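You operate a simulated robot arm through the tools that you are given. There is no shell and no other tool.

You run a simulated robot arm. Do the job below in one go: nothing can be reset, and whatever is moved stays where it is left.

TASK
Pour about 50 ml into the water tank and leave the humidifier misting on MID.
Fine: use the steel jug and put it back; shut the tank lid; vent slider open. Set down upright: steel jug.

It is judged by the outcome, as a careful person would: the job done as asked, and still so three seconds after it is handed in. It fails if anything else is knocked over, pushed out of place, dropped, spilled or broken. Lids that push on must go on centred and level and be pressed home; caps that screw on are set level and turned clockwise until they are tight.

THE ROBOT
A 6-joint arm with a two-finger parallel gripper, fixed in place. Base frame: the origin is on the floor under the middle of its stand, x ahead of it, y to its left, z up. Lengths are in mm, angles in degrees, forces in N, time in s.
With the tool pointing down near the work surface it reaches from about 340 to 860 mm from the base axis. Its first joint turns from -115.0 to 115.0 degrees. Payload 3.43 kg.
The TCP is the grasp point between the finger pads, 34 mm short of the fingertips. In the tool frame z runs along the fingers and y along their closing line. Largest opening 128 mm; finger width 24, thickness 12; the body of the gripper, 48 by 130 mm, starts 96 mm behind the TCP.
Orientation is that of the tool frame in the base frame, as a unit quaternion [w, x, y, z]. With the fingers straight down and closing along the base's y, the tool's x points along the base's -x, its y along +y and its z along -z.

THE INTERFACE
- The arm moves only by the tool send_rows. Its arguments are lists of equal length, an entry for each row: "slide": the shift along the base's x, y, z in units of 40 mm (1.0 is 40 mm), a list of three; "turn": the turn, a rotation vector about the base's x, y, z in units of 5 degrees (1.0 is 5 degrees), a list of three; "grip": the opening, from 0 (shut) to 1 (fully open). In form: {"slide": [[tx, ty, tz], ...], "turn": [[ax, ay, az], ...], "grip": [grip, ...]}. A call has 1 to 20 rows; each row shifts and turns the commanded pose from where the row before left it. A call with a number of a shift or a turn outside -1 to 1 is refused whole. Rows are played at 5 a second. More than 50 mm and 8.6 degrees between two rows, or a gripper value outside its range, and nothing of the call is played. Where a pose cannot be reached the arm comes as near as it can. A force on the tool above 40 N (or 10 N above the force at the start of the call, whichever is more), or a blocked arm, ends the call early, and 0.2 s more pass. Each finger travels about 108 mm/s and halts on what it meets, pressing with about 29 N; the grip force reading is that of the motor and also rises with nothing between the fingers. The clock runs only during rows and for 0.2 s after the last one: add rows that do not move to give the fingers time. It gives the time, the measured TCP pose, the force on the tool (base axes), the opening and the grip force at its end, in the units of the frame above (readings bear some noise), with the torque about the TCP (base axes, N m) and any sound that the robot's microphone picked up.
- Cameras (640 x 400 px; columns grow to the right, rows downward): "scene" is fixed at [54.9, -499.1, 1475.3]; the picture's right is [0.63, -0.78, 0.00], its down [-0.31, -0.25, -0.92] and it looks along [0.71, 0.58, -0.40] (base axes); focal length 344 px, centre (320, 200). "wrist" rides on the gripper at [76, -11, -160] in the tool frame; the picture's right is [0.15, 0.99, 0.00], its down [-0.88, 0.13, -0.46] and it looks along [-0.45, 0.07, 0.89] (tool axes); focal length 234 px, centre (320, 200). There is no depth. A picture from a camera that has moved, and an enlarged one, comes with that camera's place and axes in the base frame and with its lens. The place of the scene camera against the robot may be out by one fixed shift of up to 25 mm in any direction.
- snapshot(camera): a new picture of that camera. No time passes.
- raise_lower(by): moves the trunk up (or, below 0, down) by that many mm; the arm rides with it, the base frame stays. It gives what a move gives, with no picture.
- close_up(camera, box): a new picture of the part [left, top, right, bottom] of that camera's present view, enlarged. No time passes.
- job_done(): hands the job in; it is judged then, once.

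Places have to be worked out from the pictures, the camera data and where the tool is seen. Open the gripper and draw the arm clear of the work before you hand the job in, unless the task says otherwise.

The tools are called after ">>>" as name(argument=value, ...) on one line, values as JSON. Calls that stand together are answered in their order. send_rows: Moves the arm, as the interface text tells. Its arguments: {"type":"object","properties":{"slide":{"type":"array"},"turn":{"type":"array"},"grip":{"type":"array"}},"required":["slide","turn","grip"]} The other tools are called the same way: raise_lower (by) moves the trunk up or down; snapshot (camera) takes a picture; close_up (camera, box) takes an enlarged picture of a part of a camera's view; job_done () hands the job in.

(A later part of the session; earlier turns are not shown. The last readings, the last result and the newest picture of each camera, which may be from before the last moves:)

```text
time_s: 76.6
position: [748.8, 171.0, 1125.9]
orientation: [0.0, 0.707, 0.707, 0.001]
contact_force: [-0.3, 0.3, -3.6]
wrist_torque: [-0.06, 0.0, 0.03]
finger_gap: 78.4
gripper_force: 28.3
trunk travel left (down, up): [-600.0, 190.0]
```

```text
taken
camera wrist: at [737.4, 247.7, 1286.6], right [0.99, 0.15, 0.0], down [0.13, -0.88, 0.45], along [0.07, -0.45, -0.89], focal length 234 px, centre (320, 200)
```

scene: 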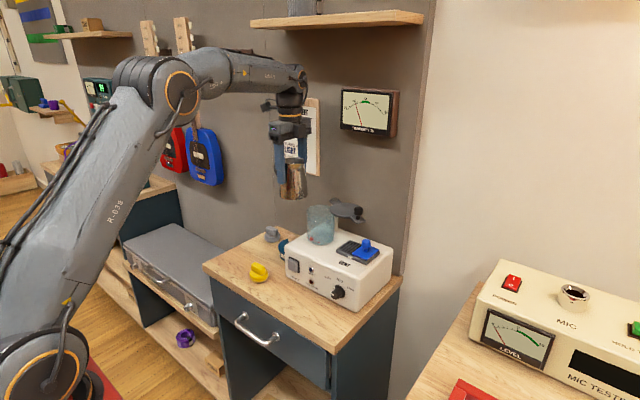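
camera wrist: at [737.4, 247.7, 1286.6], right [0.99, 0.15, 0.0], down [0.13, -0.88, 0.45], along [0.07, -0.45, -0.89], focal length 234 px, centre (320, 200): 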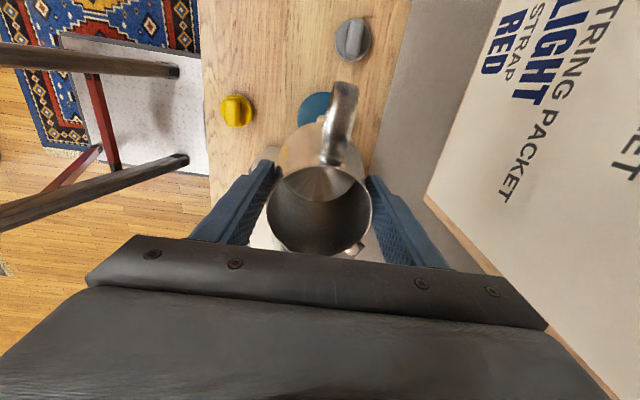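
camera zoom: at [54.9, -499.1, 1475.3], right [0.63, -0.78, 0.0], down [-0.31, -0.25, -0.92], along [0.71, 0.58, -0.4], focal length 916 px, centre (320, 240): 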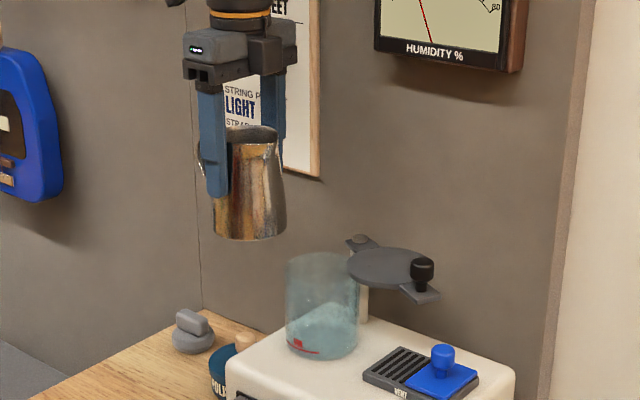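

The jug is now at the tank's +y side with the spout facing −y. I'll move in and tilt to 40° along a path that keeps the jug's underside clear of the tank rim. No water should pour yet.

>>> send_rows(slide=[[0, -0.39, -0.1], [0, -0.39, -0.1], [0, -0.012, -0.078], [0, -0.012, -0.078], [0, -0.012, -0.078], [0, -0.012, -0.078], [0, -0.037, -0.078], [0, -0.037, -0.078], [0, -0.037, -0.078], [0, -0.037, -0.078], [0, 0, -0.072], [0, 0, -0.072], [0, 0, -0.072], [0, 0, -0.072], [0, 0, -0.072], [0, 0, -0.072], [0, 0, -0.072], [0, 0, -0.072], [0, 0, 0]], turn=[[0, 0, 0], [0, 0, 0], [0.5, 0, 0], [0.5, 0, 0], [0.5, 0, 0], [0.5, 0, 0], [0.5, 0, 0], [0.5, 0, 0], [0.5, 0, 0], [0.5, 0, 0], [0.5, 0, 0], [0.5, 0, 0], [0.5, 0, 0], [0.5, 0, 0], [0.5, 0, 0], [0.5, 0, 0], [0.5, 0, 0], [0.5, 0, 0], [0, 0, 0]], grip=[0.4, 0.4, 0.4, 0.4, 0.4, 0.4, 0.4, 0.4, 0.4, 0.4, 0.4, 0.4, 0.4, 0.4, 0.4, 0.4, 0.4, 0.4, 0.4])

>>> snapshot(camera="scene")

>>> close_up(camera="scene", box=[250, 130, 410, 270])

>>> snapshot(camera="wrist")

```text
time_s: 80.6
position: [748.2, 131.7, 1070.7]
orientation: [-0.243, 0.663, 0.665, 0.242]
contact_force: [0.1, 0.1, -2.5]
wrist_torque: [-0.09, 0.01, 0.01]
finger_gap: 78.6
gripper_force: 28.6
trunk travel left (down, up): [-600.0, 190.0]
```

```text
taken
```

scene: 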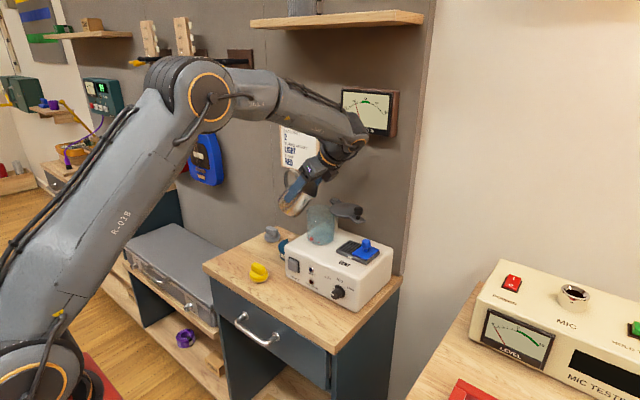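

```text
2.86 times, centred on (330, 200) of scene
camera zoom: at [54.9, -499.1, 1475.3], right [0.63, -0.78, 0.0], down [-0.31, -0.25, -0.92], along [0.71, 0.58, -0.4], focal length 982 px, centre (291, 200)
```

zoom: 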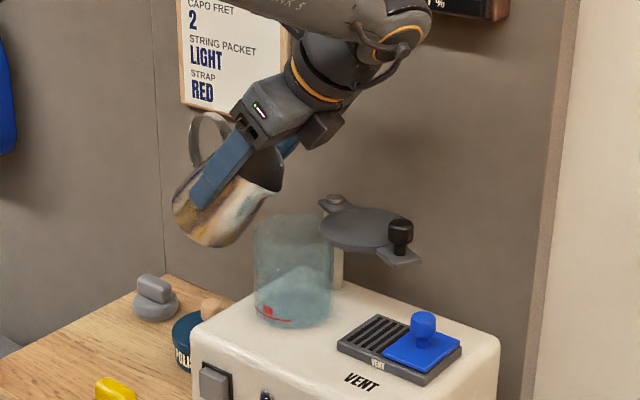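

```text
taken
camera wrist: at [737.2, 87.7, 1242.4], right [0.99, 0.11, 0.1], down [0.13, -0.97, -0.22], along [0.07, 0.23, -0.97], focal length 234 px, centre (320, 200)
```

wrist: 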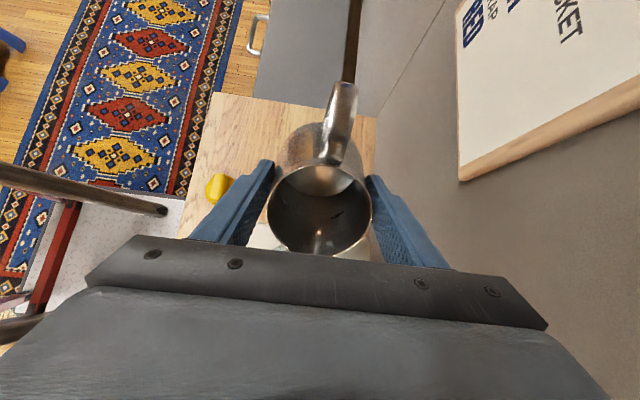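

The tilt is at 40° with good clearance and the spout is over the tank's left half. I'll continue to 60° and look for flow.

>>> send_rows(slide=[[0, 0, 0], [0, 0, 0], [0, 0, 0], [0, 0, 0], [0, 0, 0.01], [0, 0, 0.02], [0, 0, 0.02], [0, 0, 0.02], [0, 0, 0]], turn=[[0.5, 0, 0], [0.5, 0, 0], [0.5, 0, 0], [0.5, 0, 0], [0.5, 0, 0], [0.5, 0, 0], [0.5, 0, 0], [0.5, 0, 0], [0, 0, 0]], grip=[0.4, 0.4, 0.4, 0.4, 0.4, 0.4, 0.4, 0.4, 0.4])

>>> close_up(camera="scene", box=[260, 140, 380, 260])

>>> close_up(camera="wrist", box=[240, 120, 400, 260])

```text
time_s: 82.6
position: [747.8, 131.0, 1073.4]
orientation: [-0.353, 0.612, 0.612, 0.354]
contact_force: [-0.5, -0.4, -3.8]
wrist_torque: [-0.11, 0.01, 0.0]
finger_gap: 78.4
gripper_force: 28.9
trunk travel left (down, up): [-600.0, 190.0]
```

```text
3.33 times, centred on (320, 200) of scene
camera zoom: at [54.9, -499.1, 1475.3], right [0.63, -0.78, 0.0], down [-0.31, -0.25, -0.92], along [0.71, 0.58, -0.4], focal length 1145 px, centre (320, 200)
```

zoom: 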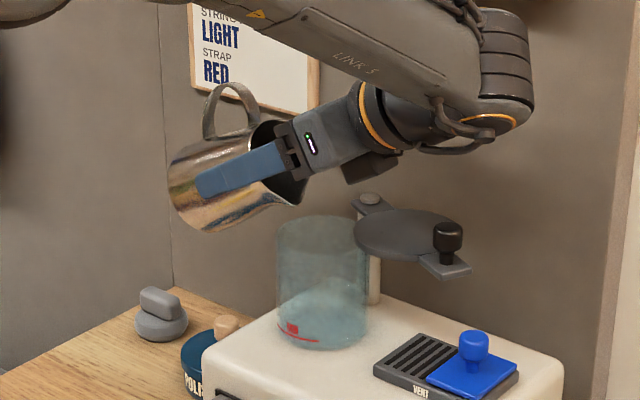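

```text
2.86 times, centred on (320, 190) of wrist
camera zoom: at [736.4, 32.4, 1219.2], right [0.99, 0.07, 0.13], down [0.13, -0.83, -0.54], along [0.07, 0.55, -0.83], focal length 669 px, centre (320, 229)
```

zoom: 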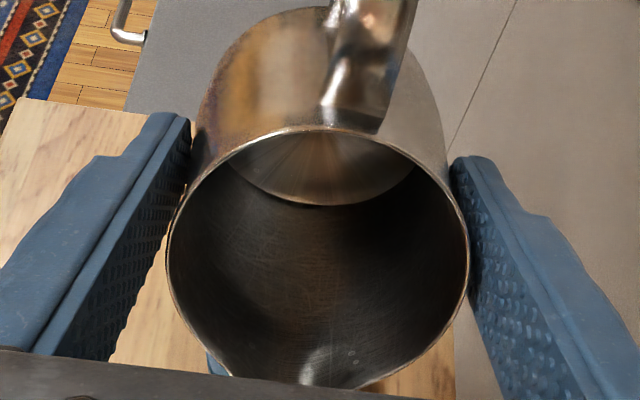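

No flow yet at 60°. I'll go on in small 2.5° steps while watching the spout and listening for any sound.

>>> send_rows(slide=[[0, -0.01, 0.035], [0, -0.01, 0.035], [0, 0, 0], [0, 0, 0]], turn=[[0.5, 0, 0], [0.5, 0, 0], [0, 0, 0], [0, 0, 0]], grip=[0.4, 0.4, 0.4, 0.4])

>>> close_up(camera="scene", box=[280, 160, 350, 250])

>>> close_up(camera="wrist", box=[240, 120, 400, 260])

```text
time_s: 83.6
position: [746.2, 130.9, 1075.7]
orientation: [-0.38, 0.595, 0.597, 0.381]
contact_force: [-0.1, 0.7, -2.8]
wrist_torque: [-0.14, 0.0, 0.02]
finger_gap: 78.5
gripper_force: 29.0
trunk travel left (down, up): [-600.0, 190.0]
```

```text
4.44 times, centred on (315, 205) of scene
camera zoom: at [54.9, -499.1, 1475.3], right [0.63, -0.78, 0.0], down [-0.31, -0.25, -0.92], along [0.71, 0.58, -0.4], focal length 1527 px, centre (342, 178)
```

zoom: 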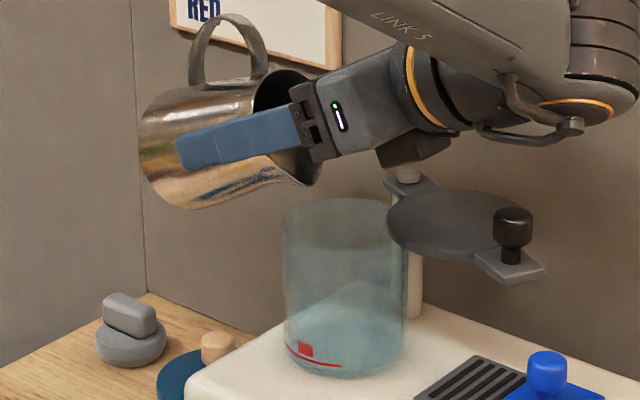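

```text
2.86 times, centred on (320, 190) of wrist
camera zoom: at [736.4, 18.9, 1212.8], right [0.99, 0.06, 0.13], down [0.13, -0.78, -0.61], along [0.07, 0.62, -0.78], focal length 669 px, centre (320, 229)
```

zoom: 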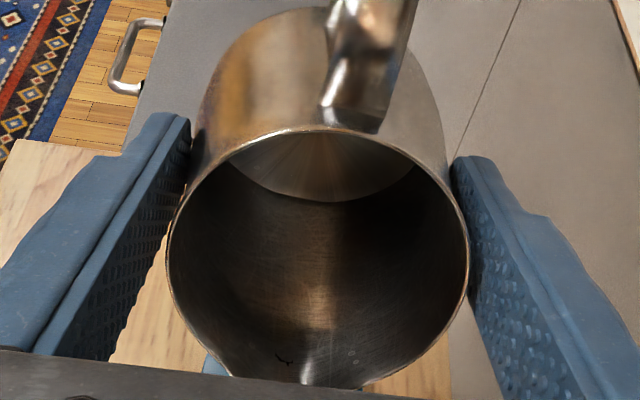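

The spout is centred over the tank's left half and nothing is flowing at 65°. I'll continue to 70°.

>>> send_rows(slide=[[0, -0.035, 0.035], [0, -0.035, 0.035], [0, 0, 0], [0, 0, 0], [0, 0, 0]], turn=[[0.5, 0, 0], [0.5, 0, 0], [0, 0, 0], [0, 0, 0], [0, 0, 0]], grip=[0.4, 0.4, 0.4, 0.4, 0.4])

>>> close_up(camera="scene", box=[280, 160, 350, 250])

>>> close_up(camera="wrist", box=[240, 120, 400, 260])

```text
time_s: 84.8
position: [748.4, 127.7, 1078.2]
orientation: [-0.406, 0.578, 0.578, 0.407]
contact_force: [-1.0, -0.1, -2.4]
wrist_torque: [-0.12, 0.0, -0.01]
finger_gap: 78.5
gripper_force: 29.0
trunk travel left (down, up): [-600.0, 190.0]
```

```text
4.44 times, centred on (315, 205) of scene
camera zoom: at [54.9, -499.1, 1475.3], right [0.63, -0.78, 0.0], down [-0.31, -0.25, -0.92], along [0.71, 0.58, -0.4], focal length 1527 px, centre (342, 178)
```

zoom: 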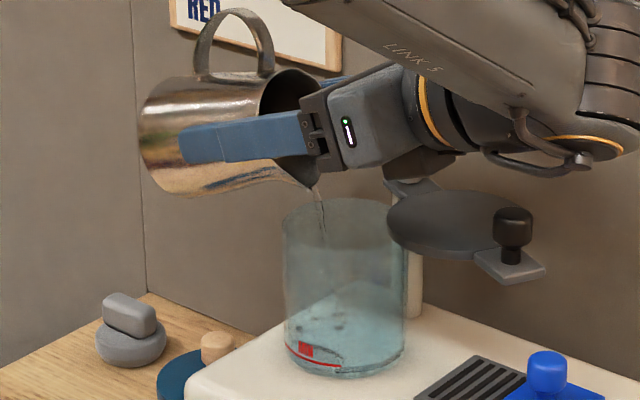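

```text
2.86 times, centred on (320, 190) of wrist
camera zoom: at [736.7, 4.9, 1205.1], right [0.99, 0.05, 0.14], down [0.13, -0.73, -0.67], along [0.07, 0.68, -0.73], focal length 669 px, centre (320, 229)
```

zoom: 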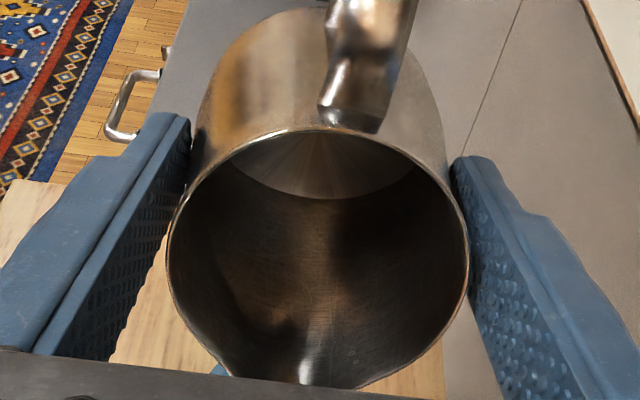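

Water is flowing at 70°: a thin stream is landing inside the tank. I'll hold here to let it drain to this angle's level, and take several weight readings.

>>> send_rows(slide=[[0, 0, 0], [0, 0, 0], [0, 0, 0]], turn=[[0, 0, 0], [0, 0, 0], [0, 0, 0]], grip=[0.4, 0.4, 0.4])

>>> send_rows(slide=[[0, 0, 0], [0, 0, 0]], turn=[[0, 0, 0], [0, 0, 0]], grip=[0.4, 0.4])

>>> close_up(camera="scene", box=[290, 185, 350, 250])

```text
time_s: 85.6
position: [747.2, 128.3, 1078.2]
orientation: [-0.406, 0.578, 0.579, 0.407]
contact_force: [-0.7, -0.2, -3.5]
wrist_torque: [-0.14, 0.02, -0.03]
finger_gap: 78.5
gripper_force: 28.6
trunk travel left (down, up): [-600.0, 190.0]
```

```text
time_s: 86.2
position: [747.2, 128.1, 1078.4]
orientation: [-0.406, 0.578, 0.58, 0.406]
contact_force: [0.6, -0.4, -4.1]
wrist_torque: [-0.14, 0.03, 0.0]
finger_gap: 78.3
gripper_force: 29.3
trunk travel left (down, up): [-600.0, 190.0]
```

```text
6.15 times, centred on (320, 218) of scene
camera zoom: at [54.9, -499.1, 1475.3], right [0.63, -0.78, 0.0], down [-0.31, -0.25, -0.92], along [0.71, 0.58, -0.4], focal length 2114 px, centre (320, 92)
```

zoom: 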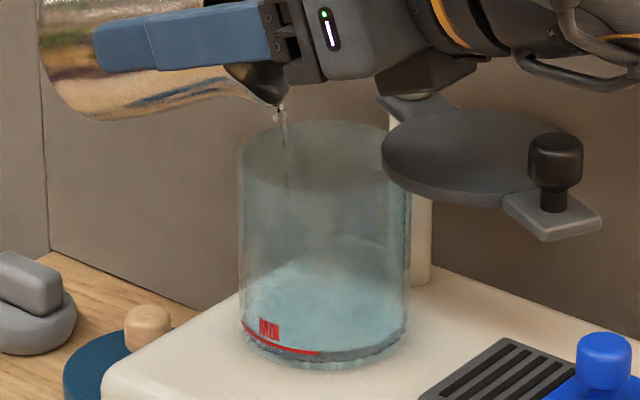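

Only drips now at 70°, so the flow threshold is about 69–70°. By the jug's geometry each further degree releases about 8–9 ml. Going to 72.5° now.

>>> send_rows(slide=[[0, -0.015, 0.015], [0, -0.015, 0.015], [0, 0, 0], [0, 0, 0], [0, 0, 0], [0, 0, 0], [0, 0, 0]], turn=[[0.25, 0, 0], [0.25, 0, 0], [0, 0, 0], [0, 0, 0], [0, 0, 0], [0, 0, 0], [0, 0, 0]], grip=[0.4, 0.4, 0.4, 0.4, 0.4, 0.4, 0.4])

>>> close_up(camera="scene", box=[290, 185, 350, 250])

>>> close_up(camera="wrist", box=[240, 120, 400, 260])

```text
time_s: 87.8
position: [747.9, 126.6, 1079.3]
orientation: [-0.418, 0.57, 0.569, 0.42]
contact_force: [0.0, -0.1, -2.7]
wrist_torque: [-0.1, -0.01, 0.02]
finger_gap: 78.1
gripper_force: 28.7
trunk travel left (down, up): [-600.0, 190.0]
```

```text
6.15 times, centred on (320, 218) of scene
camera zoom: at [54.9, -499.1, 1475.3], right [0.63, -0.78, 0.0], down [-0.31, -0.25, -0.92], along [0.71, 0.58, -0.4], focal length 2114 px, centre (320, 92)
```

zoom: 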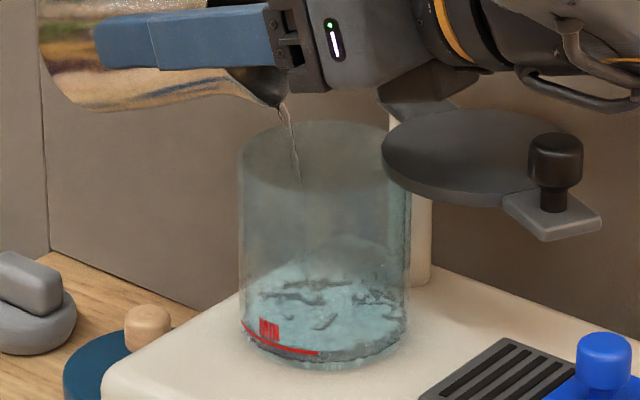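

```text
2.86 times, centred on (320, 190) of wrist
camera zoom: at [736.8, -1.4, 1200.8], right [0.99, 0.04, 0.14], down [0.13, -0.7, -0.7], along [0.07, 0.71, -0.7], focal length 669 px, centre (320, 229)
```

zoom: 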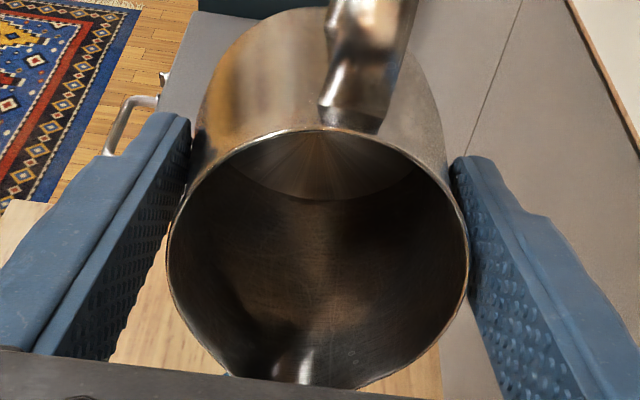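

The water surface is now visible in the tank. I'll zoom in to compare the level with the MIN line, which sits about 9 mm above the tank floor (roughly 45 ml for this tank).

>>> close_up(camera="scene", box=[308, 220, 334, 250])

>>> close_up(camera="scene", box=[295, 180, 345, 225])

```text
13.33 times, centred on (321, 235) of scene
camera zoom: at [54.9, -499.1, 1475.3], right [0.63, -0.78, 0.0], down [-0.31, -0.25, -0.92], along [0.71, 0.58, -0.4], focal length 4581 px, centre (307, -267)
```

zoom: 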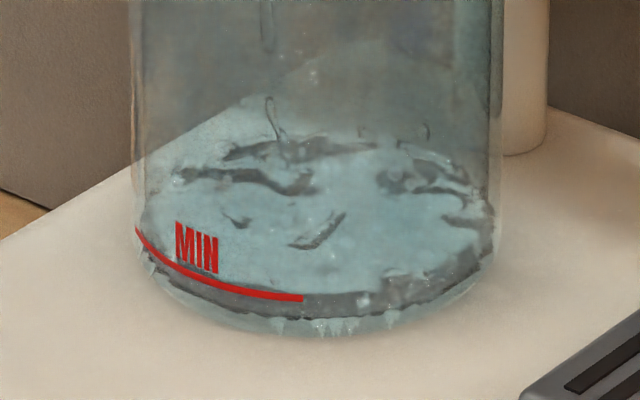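

```text
8.89 times, centred on (320, 202) of scene
camera zoom: at [54.9, -499.1, 1475.3], right [0.63, -0.78, 0.0], down [-0.31, -0.25, -0.92], along [0.71, 0.58, -0.4], focal length 3054 px, centre (320, 178)
```

zoom: 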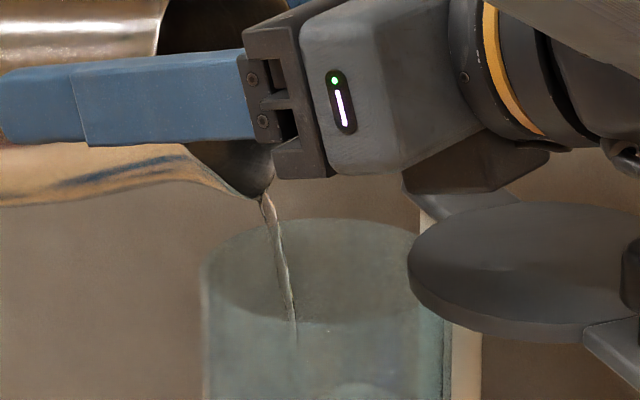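

The level is about 6 mm deep, roughly 30 ml, and near the MIN line, with a thin stream still running. I'll hold another second at 72.5° and re-check.

>>> send_rows(slide=[[0, 0, 0], [0, 0, 0], [0, 0, 0], [0, 0, 0]], turn=[[0, 0, 0], [0, 0, 0], [0, 0, 0], [0, 0, 0]], grip=[0.4, 0.4, 0.4, 0.4])

>>> close_up(camera="scene", box=[308, 220, 334, 250])

>>> close_up(camera="scene", box=[295, 180, 345, 225])

```text
time_s: 88.8
position: [747.6, 127.2, 1080.0]
orientation: [-0.418, 0.57, 0.57, 0.419]
contact_force: [0.2, 0.1, -3.1]
wrist_torque: [-0.09, -0.05, -0.03]
finger_gap: 78.5
gripper_force: 28.4
trunk travel left (down, up): [-600.0, 190.0]
```

```text
13.33 times, centred on (321, 235) of scene
camera zoom: at [54.9, -499.1, 1475.3], right [0.63, -0.78, 0.0], down [-0.31, -0.25, -0.92], along [0.71, 0.58, -0.4], focal length 4581 px, centre (307, -267)
```

zoom: 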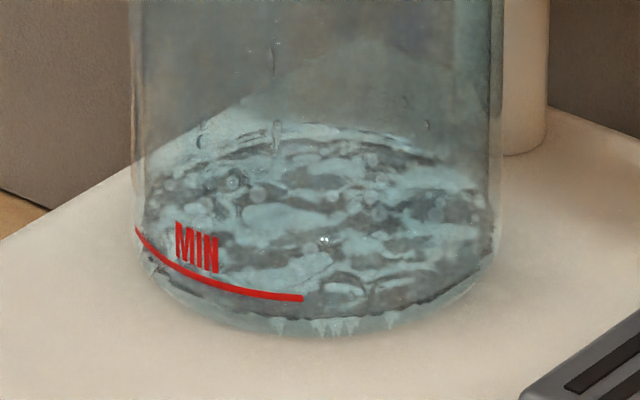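

```text
8.89 times, centred on (320, 202) of scene
camera zoom: at [54.9, -499.1, 1475.3], right [0.63, -0.78, 0.0], down [-0.31, -0.25, -0.92], along [0.71, 0.58, -0.4], focal length 3054 px, centre (320, 178)
```

zoom: 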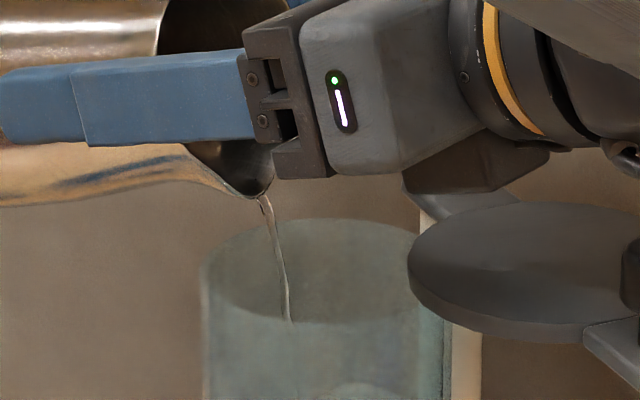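

It's still flowing slowly. To avoid overshooting I'll tilt back 10° now to stop the stream, let the tank settle and measure the level and weight.

>>> send_rows(slide=[[0, 0, 0], [0, 0, 0], [0, 0, 0], [0, 0, 0], [0, 0, 0], [0, 0, 0], [0, 0, 0], [0, 0, 0], [0, 0, 0], [0, 0, 0], [0, 0, 0], [0, 0, 0]], turn=[[-0.8, 0, 0], [-0.9, 0, 0], [-0.5, 0, 0], [0, 0, 0], [0, 0, 0], [0, 0, 0], [0, 0, 0], [0, 0, 0], [0, 0, 0], [0, 0, 0], [0, 0, 0], [0, 0, 0]], grip=[0.4, 0.4, 0.4, 0.4, 0.4, 0.4, 0.4, 0.4, 0.4, 0.4, 0.4, 0.4])

>>> close_up(camera="scene", box=[308, 220, 334, 250])

>>> close_up(camera="scene", box=[280, 160, 350, 250])

```text
time_s: 91.4
position: [747.1, 126.6, 1079.7]
orientation: [-0.361, 0.607, 0.608, 0.362]
contact_force: [-0.4, -0.5, -3.1]
wrist_torque: [-0.13, 0.0, -0.01]
finger_gap: 78.5
gripper_force: 29.2
trunk travel left (down, up): [-600.0, 190.0]
```

```text
13.33 times, centred on (321, 235) of scene
camera zoom: at [54.9, -499.1, 1475.3], right [0.63, -0.78, 0.0], down [-0.31, -0.25, -0.92], along [0.71, 0.58, -0.4], focal length 4581 px, centre (307, -267)
```

zoom: 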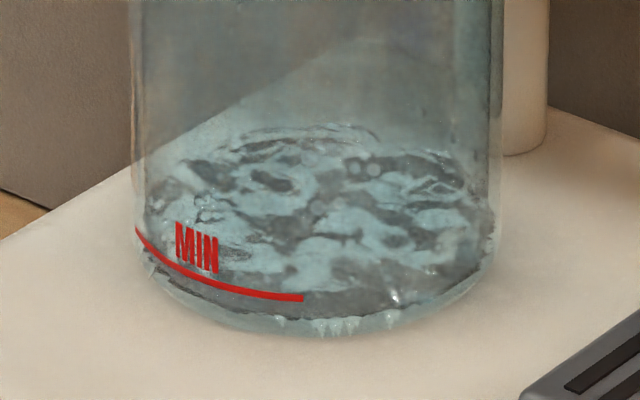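

```text
4.44 times, centred on (315, 205) of scene
camera zoom: at [54.9, -499.1, 1475.3], right [0.63, -0.78, 0.0], down [-0.31, -0.25, -0.92], along [0.71, 0.58, -0.4], focal length 1527 px, centre (342, 178)
```

zoom: 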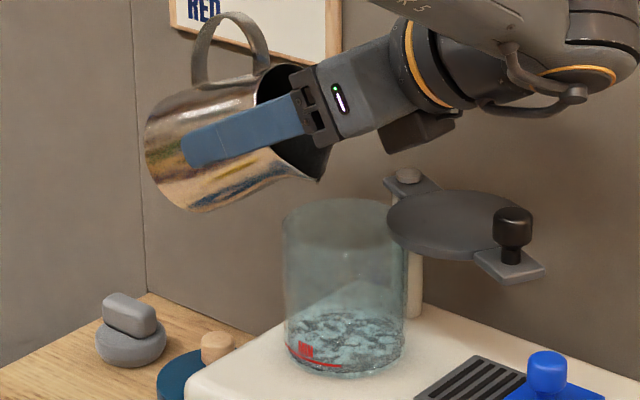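

Flow has stopped. From the level (near MIN) and the flow-threshold angles I estimate 25–30 ml poured. About 50 ml total corresponds to roughly 75°, so I'll tilt to 75°, hold, and check again.

>>> send_rows(slide=[[0, 0, 0], [0, 0, 0.01], [0, -0.01, 0.01], [0, -0.01, 0.01], [0, -0.01, 0.01], [0, 0, 0], [0, 0, 0], [0, 0, 0], [0, 0, 0], [0, 0, 0]], turn=[[0.7, 0, 0], [0.7, 0, 0], [0.6, 0, 0], [0.4, 0, 0], [0.3, 0, 0], [0, 0, 0], [0, 0, 0], [0, 0, 0], [0, 0, 0], [0, 0, 0]], grip=[0.4, 0.4, 0.4, 0.4, 0.4, 0.4, 0.4, 0.4, 0.4, 0.4])

>>> close_up(camera="scene", box=[308, 220, 334, 250])

>>> close_up(camera="scene", box=[280, 160, 350, 250])

```text
time_s: 93.6
position: [747.5, 125.9, 1081.2]
orientation: [-0.431, 0.56, 0.562, 0.431]
contact_force: [-0.1, 0.1, -2.3]
wrist_torque: [-0.09, 0.01, -0.01]
finger_gap: 78.3
gripper_force: 28.8
trunk travel left (down, up): [-600.0, 190.0]
```

```text
13.33 times, centred on (321, 235) of scene
camera zoom: at [54.9, -499.1, 1475.3], right [0.63, -0.78, 0.0], down [-0.31, -0.25, -0.92], along [0.71, 0.58, -0.4], focal length 4581 px, centre (307, -267)
```

zoom: 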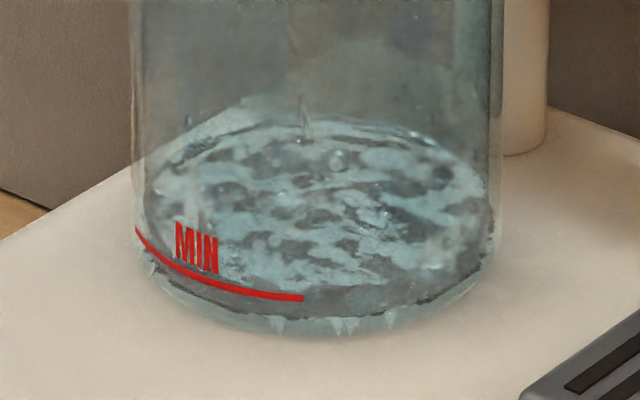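

```text
4.44 times, centred on (315, 205) of scene
camera zoom: at [54.9, -499.1, 1475.3], right [0.63, -0.78, 0.0], down [-0.31, -0.25, -0.92], along [0.71, 0.58, -0.4], focal length 1527 px, centre (342, 178)
```

zoom: 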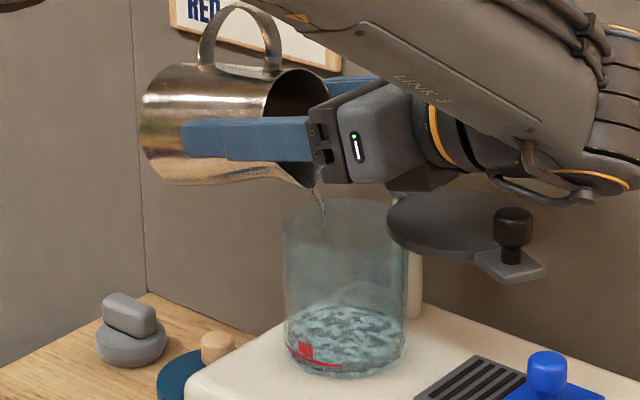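

The level is rising, now about 7–8 mm deep. I'll hold a bit longer at 75°.

>>> send_rows(slide=[[0, 0, 0], [0, 0, 0], [0, 0, 0], [0, 0, 0], [0, 0, 0]], turn=[[0, 0, 0], [0, 0, 0], [0, 0, 0], [0, 0, 0], [0, 0, 0]], grip=[0.4, 0.4, 0.4, 0.4, 0.4])

>>> close_up(camera="scene", box=[308, 220, 334, 250])

>>> close_up(camera="scene", box=[295, 180, 345, 225])

```text
time_s: 94.8
position: [746.9, 126.3, 1080.7]
orientation: [-0.431, 0.56, 0.561, 0.431]
contact_force: [-0.5, 0.1, -3.0]
wrist_torque: [-0.08, 0.03, 0.0]
finger_gap: 78.4
gripper_force: 29.1
trunk travel left (down, up): [-600.0, 190.0]
```

```text
13.33 times, centred on (321, 235) of scene
camera zoom: at [54.9, -499.1, 1475.3], right [0.63, -0.78, 0.0], down [-0.31, -0.25, -0.92], along [0.71, 0.58, -0.4], focal length 4581 px, centre (307, -267)
```

zoom: 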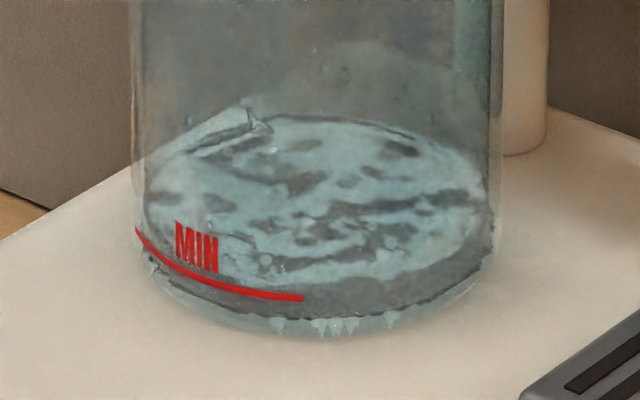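

```text
8.89 times, centred on (320, 202) of scene
camera zoom: at [54.9, -499.1, 1475.3], right [0.63, -0.78, 0.0], down [-0.31, -0.25, -0.92], along [0.71, 0.58, -0.4], focal length 3054 px, centre (320, 178)
```

zoom: 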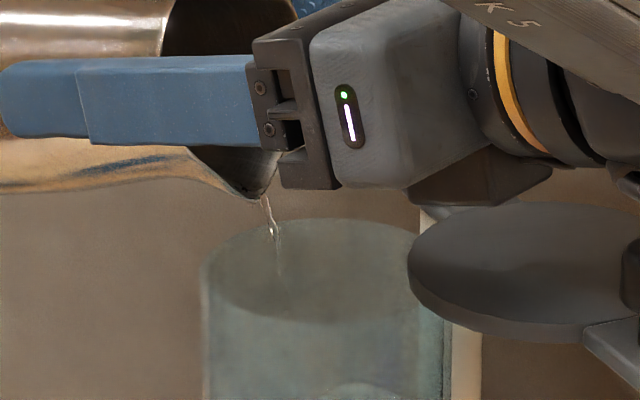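

I measure about 9.5 mm depth × 44.5 cm², roughly 42–44 ml, and the stream is down to a trickle. I'll hold a little longer.

>>> send_rows(slide=[[0, 0, 0], [0, 0, 0], [0, 0, 0], [0, 0, 0], [0, 0, 0], [0, 0, 0]], turn=[[0, 0, 0], [0, 0, 0], [0, 0, 0], [0, 0, 0], [0, 0, 0], [0, 0, 0]], grip=[0.4, 0.4, 0.4, 0.4, 0.4, 0.4])

>>> close_up(camera="scene", box=[308, 220, 334, 250])

>>> close_up(camera="scene", box=[295, 180, 345, 225])

```text
time_s: 96.2
position: [748.2, 126.2, 1081.4]
orientation: [-0.431, 0.56, 0.561, 0.432]
contact_force: [0.0, 0.1, -2.1]
wrist_torque: [-0.09, -0.02, 0.0]
finger_gap: 78.2
gripper_force: 28.9
trunk travel left (down, up): [-600.0, 190.0]
```

```text
13.33 times, centred on (321, 235) of scene
camera zoom: at [54.9, -499.1, 1475.3], right [0.63, -0.78, 0.0], down [-0.31, -0.25, -0.92], along [0.71, 0.58, -0.4], focal length 4581 px, centre (307, -267)
```

zoom: 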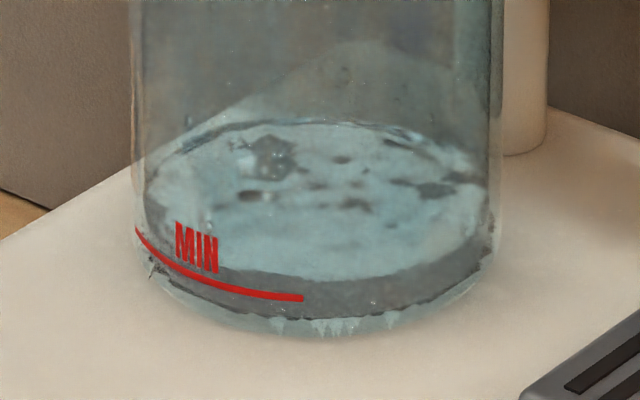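

```text
8.89 times, centred on (320, 202) of scene
camera zoom: at [54.9, -499.1, 1475.3], right [0.63, -0.78, 0.0], down [-0.31, -0.25, -0.92], along [0.71, 0.58, -0.4], focal length 3054 px, centre (320, 178)
```

zoom: 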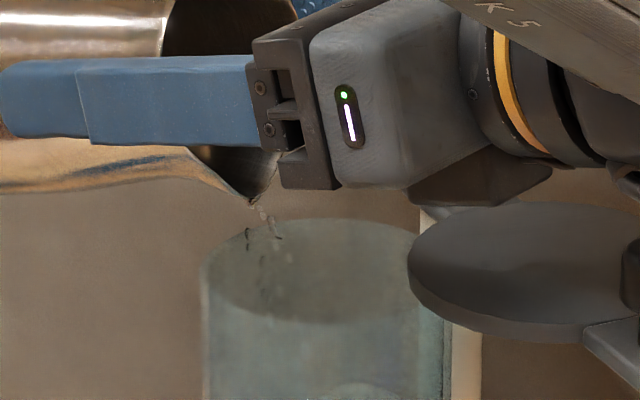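

Flow is down to drops. I'll take several weight readings for a cross-check; before pouring the mean was about 3.16 N.

>>> send_rows(slide=[[0, 0, 0]], turn=[[-0.3, 0, 0]], grip=[0.4])

>>> send_rows(slide=[[0, 0, 0]], turn=[[0, 0, 0]], grip=[0.4])

>>> send_rows(slide=[[0, 0, 0]], turn=[[0, 0, 0]], grip=[0.4])

>>> send_rows(slide=[[0, 0, 0]], turn=[[0, 0, 0]], grip=[0.4])

>>> send_rows(slide=[[0, 0, 0]], turn=[[0, 0, 0]], grip=[0.4])

>>> send_rows(slide=[[0, 0, 0]], turn=[[0, 0, 0]], grip=[0.4])

>>> send_rows(slide=[[0, 0, 0]], turn=[[0, 0, 0]], grip=[0.4])

>>> send_rows(slide=[[0, 0, 0]], turn=[[0, 0, 0]], grip=[0.4])

>>> close_up(camera="scene", box=[308, 220, 334, 250])

>>> close_up(camera="scene", box=[270, 150, 400, 310])

```text
time_s: 96.6
position: [747.9, 125.5, 1081.5]
orientation: [-0.423, 0.565, 0.567, 0.424]
contact_force: [-0.4, 1.2, -2.6]
wrist_torque: [-0.1, -0.02, 0.05]
finger_gap: 78.3
gripper_force: 28.9
trunk travel left (down, up): [-600.0, 190.0]
```

```text
time_s: 97.0
position: [747.3, 125.9, 1080.6]
orientation: [-0.424, 0.565, 0.567, 0.423]
contact_force: [-0.2, -0.5, -2.6]
wrist_torque: [-0.1, -0.01, -0.05]
finger_gap: 78.1
gripper_force: 29.2
trunk travel left (down, up): [-600.0, 190.0]
```

```text
time_s: 97.4
position: [747.4, 126.7, 1080.5]
orientation: [-0.423, 0.565, 0.567, 0.423]
contact_force: [0.1, -0.2, -2.4]
wrist_torque: [-0.12, 0.04, -0.01]
finger_gap: 78.2
gripper_force: 28.7
trunk travel left (down, up): [-600.0, 190.0]
```

```text
time_s: 97.8
position: [748.4, 126.4, 1080.6]
orientation: [-0.423, 0.566, 0.567, 0.424]
contact_force: [-0.8, 0.2, -2.2]
wrist_torque: [-0.12, -0.03, 0.0]
finger_gap: 78.3
gripper_force: 28.9
trunk travel left (down, up): [-600.0, 190.0]
```

```text
time_s: 98.2
position: [747.4, 126.4, 1080.0]
orientation: [-0.424, 0.565, 0.567, 0.423]
contact_force: [0.4, 0.0, -2.7]
wrist_torque: [-0.12, 0.02, 0.02]
finger_gap: 78.1
gripper_force: 29.4
trunk travel left (down, up): [-600.0, 190.0]
```

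```text
time_s: 98.6
position: [746.9, 125.5, 1080.6]
orientation: [-0.423, 0.566, 0.567, 0.424]
contact_force: [0.4, 0.3, -2.6]
wrist_torque: [-0.11, 0.04, -0.01]
finger_gap: 78.1
gripper_force: 29.1
trunk travel left (down, up): [-600.0, 190.0]
```

```text
time_s: 99.0
position: [747.7, 125.3, 1080.9]
orientation: [-0.423, 0.566, 0.567, 0.424]
contact_force: [0.0, 0.1, -2.8]
wrist_torque: [-0.13, 0.0, 0.02]
finger_gap: 77.9
gripper_force: 29.0
trunk travel left (down, up): [-600.0, 190.0]
```

```text
time_s: 99.4
position: [747.4, 125.6, 1081.2]
orientation: [-0.424, 0.565, 0.567, 0.424]
contact_force: [-0.2, 0.4, -2.8]
wrist_torque: [-0.1, -0.02, -0.04]
finger_gap: 78.3
gripper_force: 29.3
trunk travel left (down, up): [-600.0, 190.0]
```

```text
13.33 times, centred on (321, 235) of scene
camera zoom: at [54.9, -499.1, 1475.3], right [0.63, -0.78, 0.0], down [-0.31, -0.25, -0.92], along [0.71, 0.58, -0.4], focal length 4581 px, centre (307, -267)
```

zoom: 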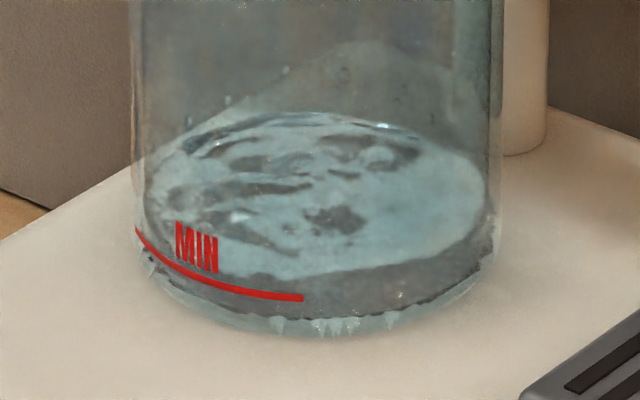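

```text
2.50 times, centred on (335, 230) of scene
camera zoom: at [54.9, -499.1, 1475.3], right [0.63, -0.78, 0.0], down [-0.31, -0.25, -0.92], along [0.71, 0.58, -0.4], focal length 859 px, centre (282, 125)
```

zoom: 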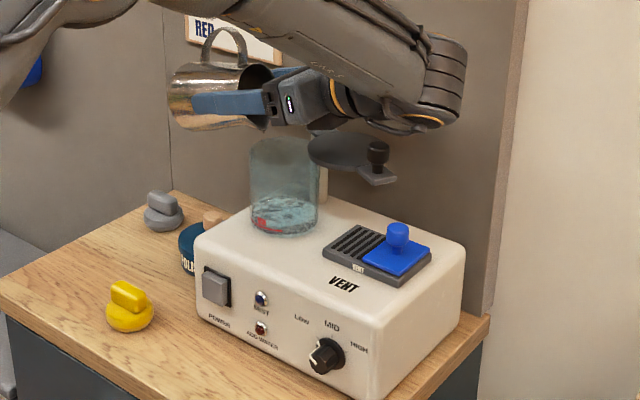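

The weight dropped by about 0.6 N (~60 ±20 ml), the level gives ~45 ml, and the tilt geometry ~50 ml, so it's about 50 ml. I'll return the jug upright along the same clear path.

>>> send_rows(slide=[[0, 0.04, -0.06], [0, 0.04, -0.07], [0, 0.04, -0.07], [0, 0, -0.02], [0, 0, -0.02], [0, 0, -0.02], [0, 0, 0], [0, 0, 0], [0, 0, 0.115], [0, 0, 0.115], [0, 0, 0.115], [0, 0, 0.115], [0, 0, 0.115], [0, 0.05, 0.1], [0, 0.05, 0.1], [0, 0.05, 0.1], [0, 0.02, 0.11], [0, 0.02, 0.11], [0, 0.02, 0.11], [0, 0, 0]], turn=[[-0.8, 0, 0], [-0.8, 0, 0], [-0.8, 0, 0], [-0.864, 0, 0], [-0.864, 0, 0], [-0.864, 0, 0], [-0.864, 0, 0], [-0.864, 0, 0], [-0.8, 0, 0], [-0.8, 0, 0], [-0.8, 0, 0], [-0.8, 0, 0], [-0.8, 0, 0], [-0.667, 0, 0], [-0.667, 0, 0], [-0.667, 0, 0], [-0.667, 0, 0], [-0.667, 0, 0], [-0.667, 0, 0], [0, 0, 0]], grip=[0.4, 0.4, 0.4, 0.4, 0.4, 0.4, 0.4, 0.4, 0.4, 0.4, 0.4, 0.4, 0.4, 0.4, 0.4, 0.4, 0.4, 0.4, 0.4, 0.4])

>>> close_up(camera="scene", box=[240, 110, 400, 260])

>>> close_up(camera="scene", box=[308, 220, 334, 250])

```text
time_s: 103.6
position: [748.0, 139.8, 1119.0]
orientation: [0.001, 0.706, 0.708, -0.001]
contact_force: [0.1, 0.0, -3.6]
wrist_torque: [0.02, 0.01, -0.01]
finger_gap: 78.2
gripper_force: 29.2
trunk travel left (down, up): [-600.0, 190.0]
```

```text
2.67 times, centred on (320, 185) of scene
camera zoom: at [54.9, -499.1, 1475.3], right [0.63, -0.78, 0.0], down [-0.31, -0.25, -0.92], along [0.71, 0.58, -0.4], focal length 916 px, centre (320, 240)
```

zoom: 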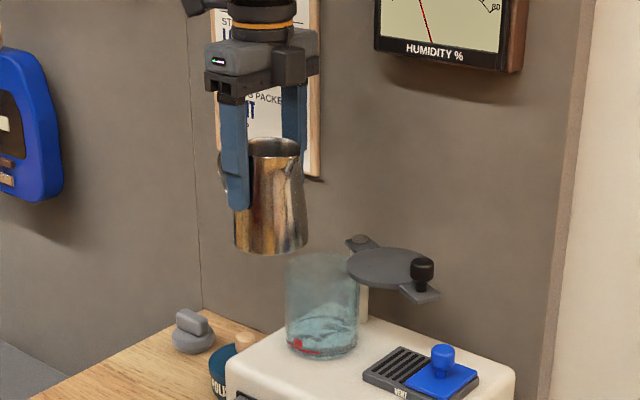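

```text
13.33 times, centred on (321, 235) of scene
camera zoom: at [54.9, -499.1, 1475.3], right [0.63, -0.78, 0.0], down [-0.31, -0.25, -0.92], along [0.71, 0.58, -0.4], focal length 4581 px, centre (307, -267)
```

zoom: 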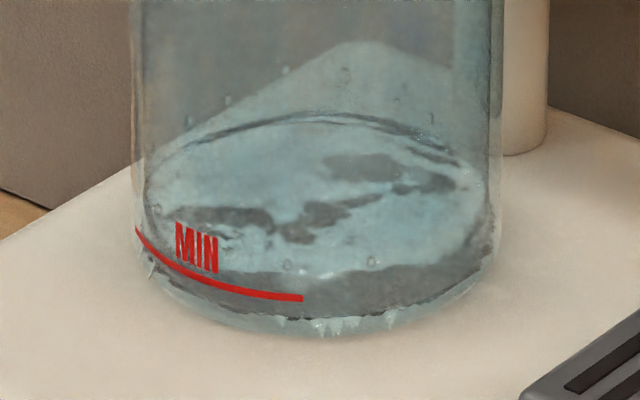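

The settled level is about 10–11 mm, close to 50 ml and above MIN. Now I'll carry the jug back, reversing the −90° turn, to above its original spot.

>>> send_rows(slide=[[0, 0.39, 0.08], [-0.05, 0.39, 0.08], [-0.1, 0.15, 0], [-0.12, 0.165, 0], [-0.12, 0.165, 0], [-0.12, 0.165, 0], [-0.12, 0.165, 0], [-0.12, 0.165, 0], [-0.12, 0.165, 0], [-0.12, 0.165, 0], [-0.12, 0.165, 0], [-0.12, 0.165, 0], [-0.12, 0.165, 0], [-0.12, 0.165, 0], [-0.12, 0.165, 0], [-0.12, 0.165, 0], [-0.12, 0.165, 0], [-0.12, 0.165, 0], [-0.1, 0.15, 0], [-0.05, 0.08, 0]], turn=[[0, 0, 0], [0, 0, 0.5], [0, 0, 0.9], [0, 0, 1], [0, 0, 1], [0, 0, 1], [0, 0, 1], [0, 0, 1], [0, 0, 1], [0, 0, 1], [0, 0, 1], [0, 0, 1], [0, 0, 1], [0, 0, 1], [0, 0, 1], [0, 0, 1], [0, 0, 1], [0, 0, 1], [0, 0, 0.9], [0, 0, 0.7]], grip=[0.4, 0.4, 0.4, 0.4, 0.4, 0.4, 0.4, 0.4, 0.4, 0.4, 0.4, 0.4, 0.4, 0.4, 0.4, 0.4, 0.4, 0.4, 0.4, 0.4])

>>> snapshot(camera="scene")

```text
time_s: 107.8
position: [663.1, 283.8, 1126.4]
orientation: [0.0, -0.002, 1.0, 0.0]
contact_force: [0.1, 0.1, -3.2]
wrist_torque: [0.0, 0.0, -0.02]
finger_gap: 78.2
gripper_force: 28.9
trunk travel left (down, up): [-600.0, 190.0]
```

```text
taken
```

scene: 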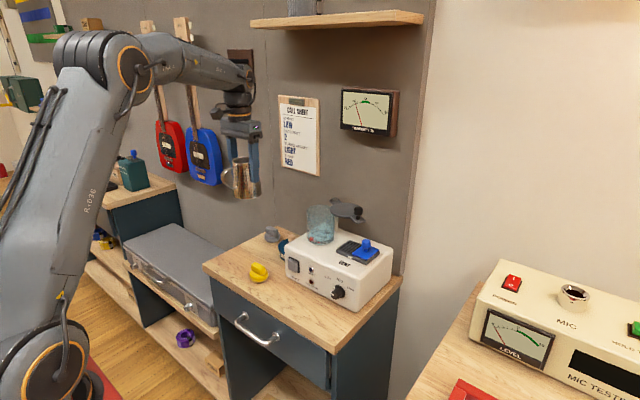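

I'm above the original spot. I'll correct y by +4 mm and descend, slowing near the table.

>>> send_rows(slide=[[0.02, 0.1, -0.4], [0, 0, -0.8], [0, 0, -0.9], [0, 0, -0.9], [0, 0, -0.9], [0, 0, -0.8], [0, 0, -0.4], [0, 0, -0.2], [0, 0, 0], [0, 0, 0]], turn=[[0, 0, 0], [0, 0, 0], [0, 0, 0], [0, 0, 0], [0, 0, 0], [0, 0, 0], [0, 0, 0], [0, 0, 0], [0, 0, 0], [0, 0, 0]], grip=[0.4, 0.4, 0.4, 0.4, 0.4, 0.4, 0.4, 0.4, 0.4, 0.4])

>>> close_up(camera="scene", box=[200, 160, 320, 280])

```text
time_s: 110.0
position: [663.9, 288.6, 914.6]
orientation: [0.0, -0.001, 1.0, 0.0]
contact_force: [-0.7, 1.0, -3.0]
wrist_torque: [-0.02, -0.02, -0.02]
finger_gap: 78.0
gripper_force: 29.0
trunk travel left (down, up): [-600.0, 190.0]
```

```text
3.33 times, centred on (260, 220) of scene
camera zoom: at [54.9, -499.1, 1475.3], right [0.63, -0.78, 0.0], down [-0.31, -0.25, -0.92], along [0.71, 0.58, -0.4], focal length 1145 px, centre (520, 133)
```

zoom: 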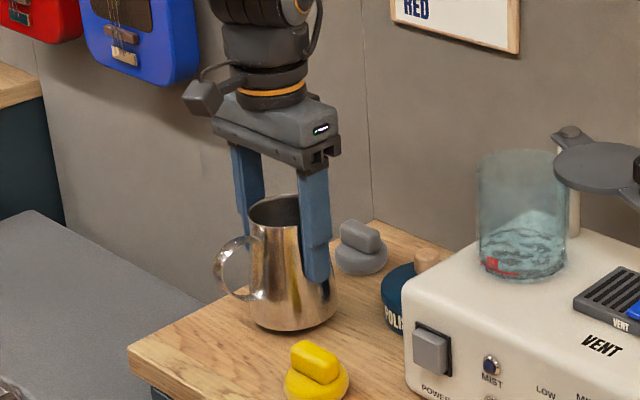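

The jug is just above the table. I'll lower gently in small steps, watching for the weight to come off.

>>> send_rows(slide=[[0, 0, -0.05], [0, 0, -0.05], [0, 0, -0.05], [0, 0, -0.04], [0, 0, 0]], turn=[[0, 0, 0], [0, 0, 0], [0, 0, 0], [0, 0, 0], [0, 0, 0]], grip=[0.4, 0.4, 0.4, 0.4, 0.4])

>>> send_rows(slide=[[0, 0, -0.025], [0, 0, -0.025], [0, 0, -0.025], [0, 0, 0]], turn=[[0, 0, 0], [0, 0, 0], [0, 0, 0], [0, 0, 0]], grip=[0.4, 0.4, 0.4, 0.4])

```text
time_s: 111.2
position: [663.7, 287.0, 907.1]
orientation: [0.0, -0.001, 1.0, 0.0]
contact_force: [-0.4, -0.7, -2.8]
wrist_torque: [0.03, 0.05, 0.0]
finger_gap: 77.9
gripper_force: 28.9
trunk travel left (down, up): [-600.0, 190.0]
```

```text
time_s: 112.2
position: [664.0, 288.1, 904.4]
orientation: [0.001, -0.001, 1.0, 0.0]
contact_force: [-1.5, -1.1, 6.6]
wrist_torque: [0.08, 0.4, 0.02]
finger_gap: 78.1
gripper_force: 29.0
trunk travel left (down, up): [-600.0, 190.0]
```

The base has touched down (Fz +6.6 N). I'll check that the jug is upright, then release.

>>> close_up(camera="scene", box=[220, 200, 300, 270])

>>> send_rows(slide=[[0, 0, 0], [0, 0, 0], [0, 0, 0], [0, 0, 0], [0, 0, 0], [0, 0, 0]], turn=[[0, 0, 0], [0, 0, 0], [0, 0, 0], [0, 0, 0], [0, 0, 0], [0, 0, 0]], grip=[0.62, 0.65, 0.7, 0.8, 0.9, 1])

>>> close_up(camera="scene", box=[220, 200, 300, 270])

```text
5.71 times, centred on (260, 235) of scene
camera zoom: at [54.9, -499.1, 1475.3], right [0.63, -0.78, 0.0], down [-0.31, -0.25, -0.92], along [0.71, 0.58, -0.4], focal length 1963 px, centre (663, 0)
```

zoom: 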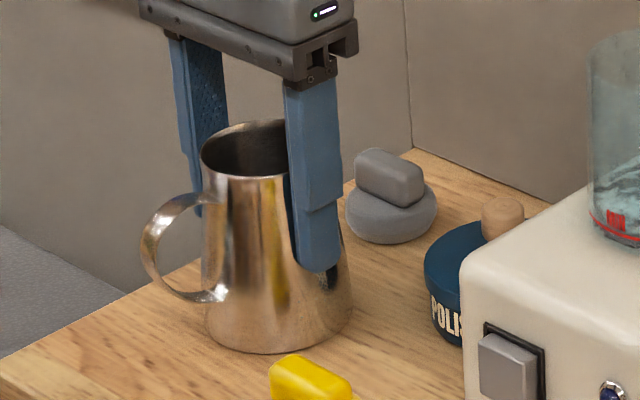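

```text
time_s: 113.6
position: [665.2, 287.7, 903.0]
orientation: [0.0, -0.001, 1.0, 0.0]
contact_force: [-0.2, -0.1, 1.0]
wrist_torque: [-0.01, -0.04, 0.01]
finger_gap: 127.9
gripper_force: 0.1
trunk travel left (down, up): [-600.0, 190.0]
```

```text
5.71 times, centred on (260, 235) of scene
camera zoom: at [54.9, -499.1, 1475.3], right [0.63, -0.78, 0.0], down [-0.31, -0.25, -0.92], along [0.71, 0.58, -0.4], focal length 1963 px, centre (663, 0)
```

zoom: 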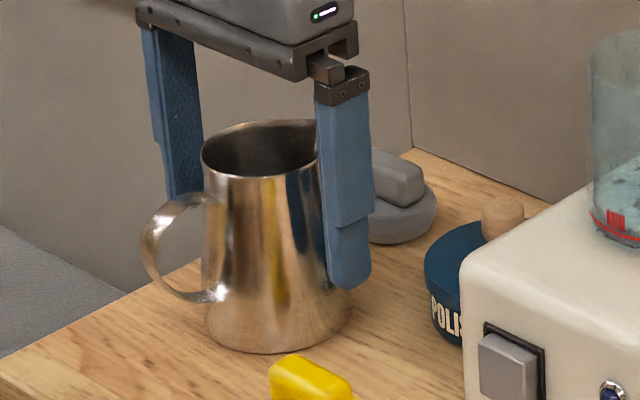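

The jug stands upright back at its place. I'll withdraw straight up, then travel at height to above the lid knob with the tool yawed to 60°, as when I released it.

>>> send_rows(slide=[[0, 0, 0.4], [0, 0, 0.9], [0, 0, 0.95], [0, 0, 0.95], [0, 0, 0.95], [0, 0, 0.95], [0, 0, 0.7], [0, 0, 0]], turn=[[0, 0, 0], [0, 0, 0], [0, 0, 0], [0, 0, 0], [0, 0, 0], [0, 0, 0], [0, 0, 0], [0, 0, 0]], grip=[1, 1, 1, 1, 1, 1, 1, 1])

>>> send_rows(slide=[[-0.2, -0.8, 0], [-0.2, -0.84, 0], [-0.1, -0.84, 0], [0, -0.84, 0], [0, -0.84, 0], [0.1, -0.84, 0], [0.2, -0.84, 0], [0.2, -0.84, 0], [0.25, -0.84, 0], [0, 0, 0]], turn=[[0, 0, 1], [0, 0, 1], [0, 0, 1], [0, 0, 1], [0, 0, 1], [0, 0, 1], [0, 0, 1], [0, 0, 1], [0, 0, 1], [0, 0, 0]], grip=[1, 0.9, 0.8, 0.7, 0.6, 0.5, 0.45, 0.45, 0.45, 0.45])

>>> snapshot(camera="scene")

>>> snapshot(camera="wrist")

```text
time_s: 115.4
position: [663.1, 287.9, 1135.8]
orientation: [0.0, -0.001, 1.0, 0.0]
contact_force: [0.0, -0.1, 0.1]
wrist_torque: [-0.01, 0.01, -0.01]
finger_gap: 127.9
gripper_force: 0.0
trunk travel left (down, up): [-600.0, 190.0]
```

```text
time_s: 117.6
position: [673.1, -11.7, 1134.9]
orientation: [0.0, -0.385, 0.923, 0.0]
contact_force: [0.6, 0.2, -0.2]
wrist_torque: [-0.03, 0.0, 0.0]
finger_gap: 57.6
gripper_force: 0.0
trunk travel left (down, up): [-600.0, 190.0]
```

```text
taken
```

scene: 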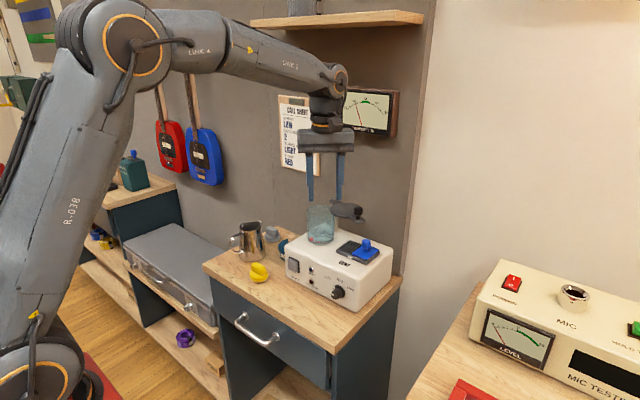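

```text
taken
camera wrist: at [628.2, -72.3, 1295.7], right [-0.8, 0.59, 0.0], down [0.53, 0.72, 0.46], along [0.27, 0.37, -0.89], focal length 234 px, centre (320, 200)
```

wrist: 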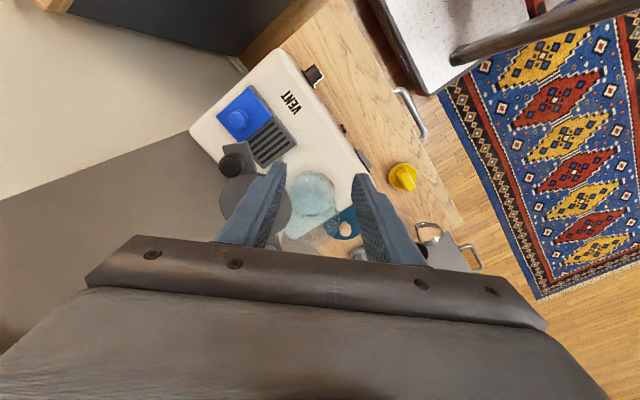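

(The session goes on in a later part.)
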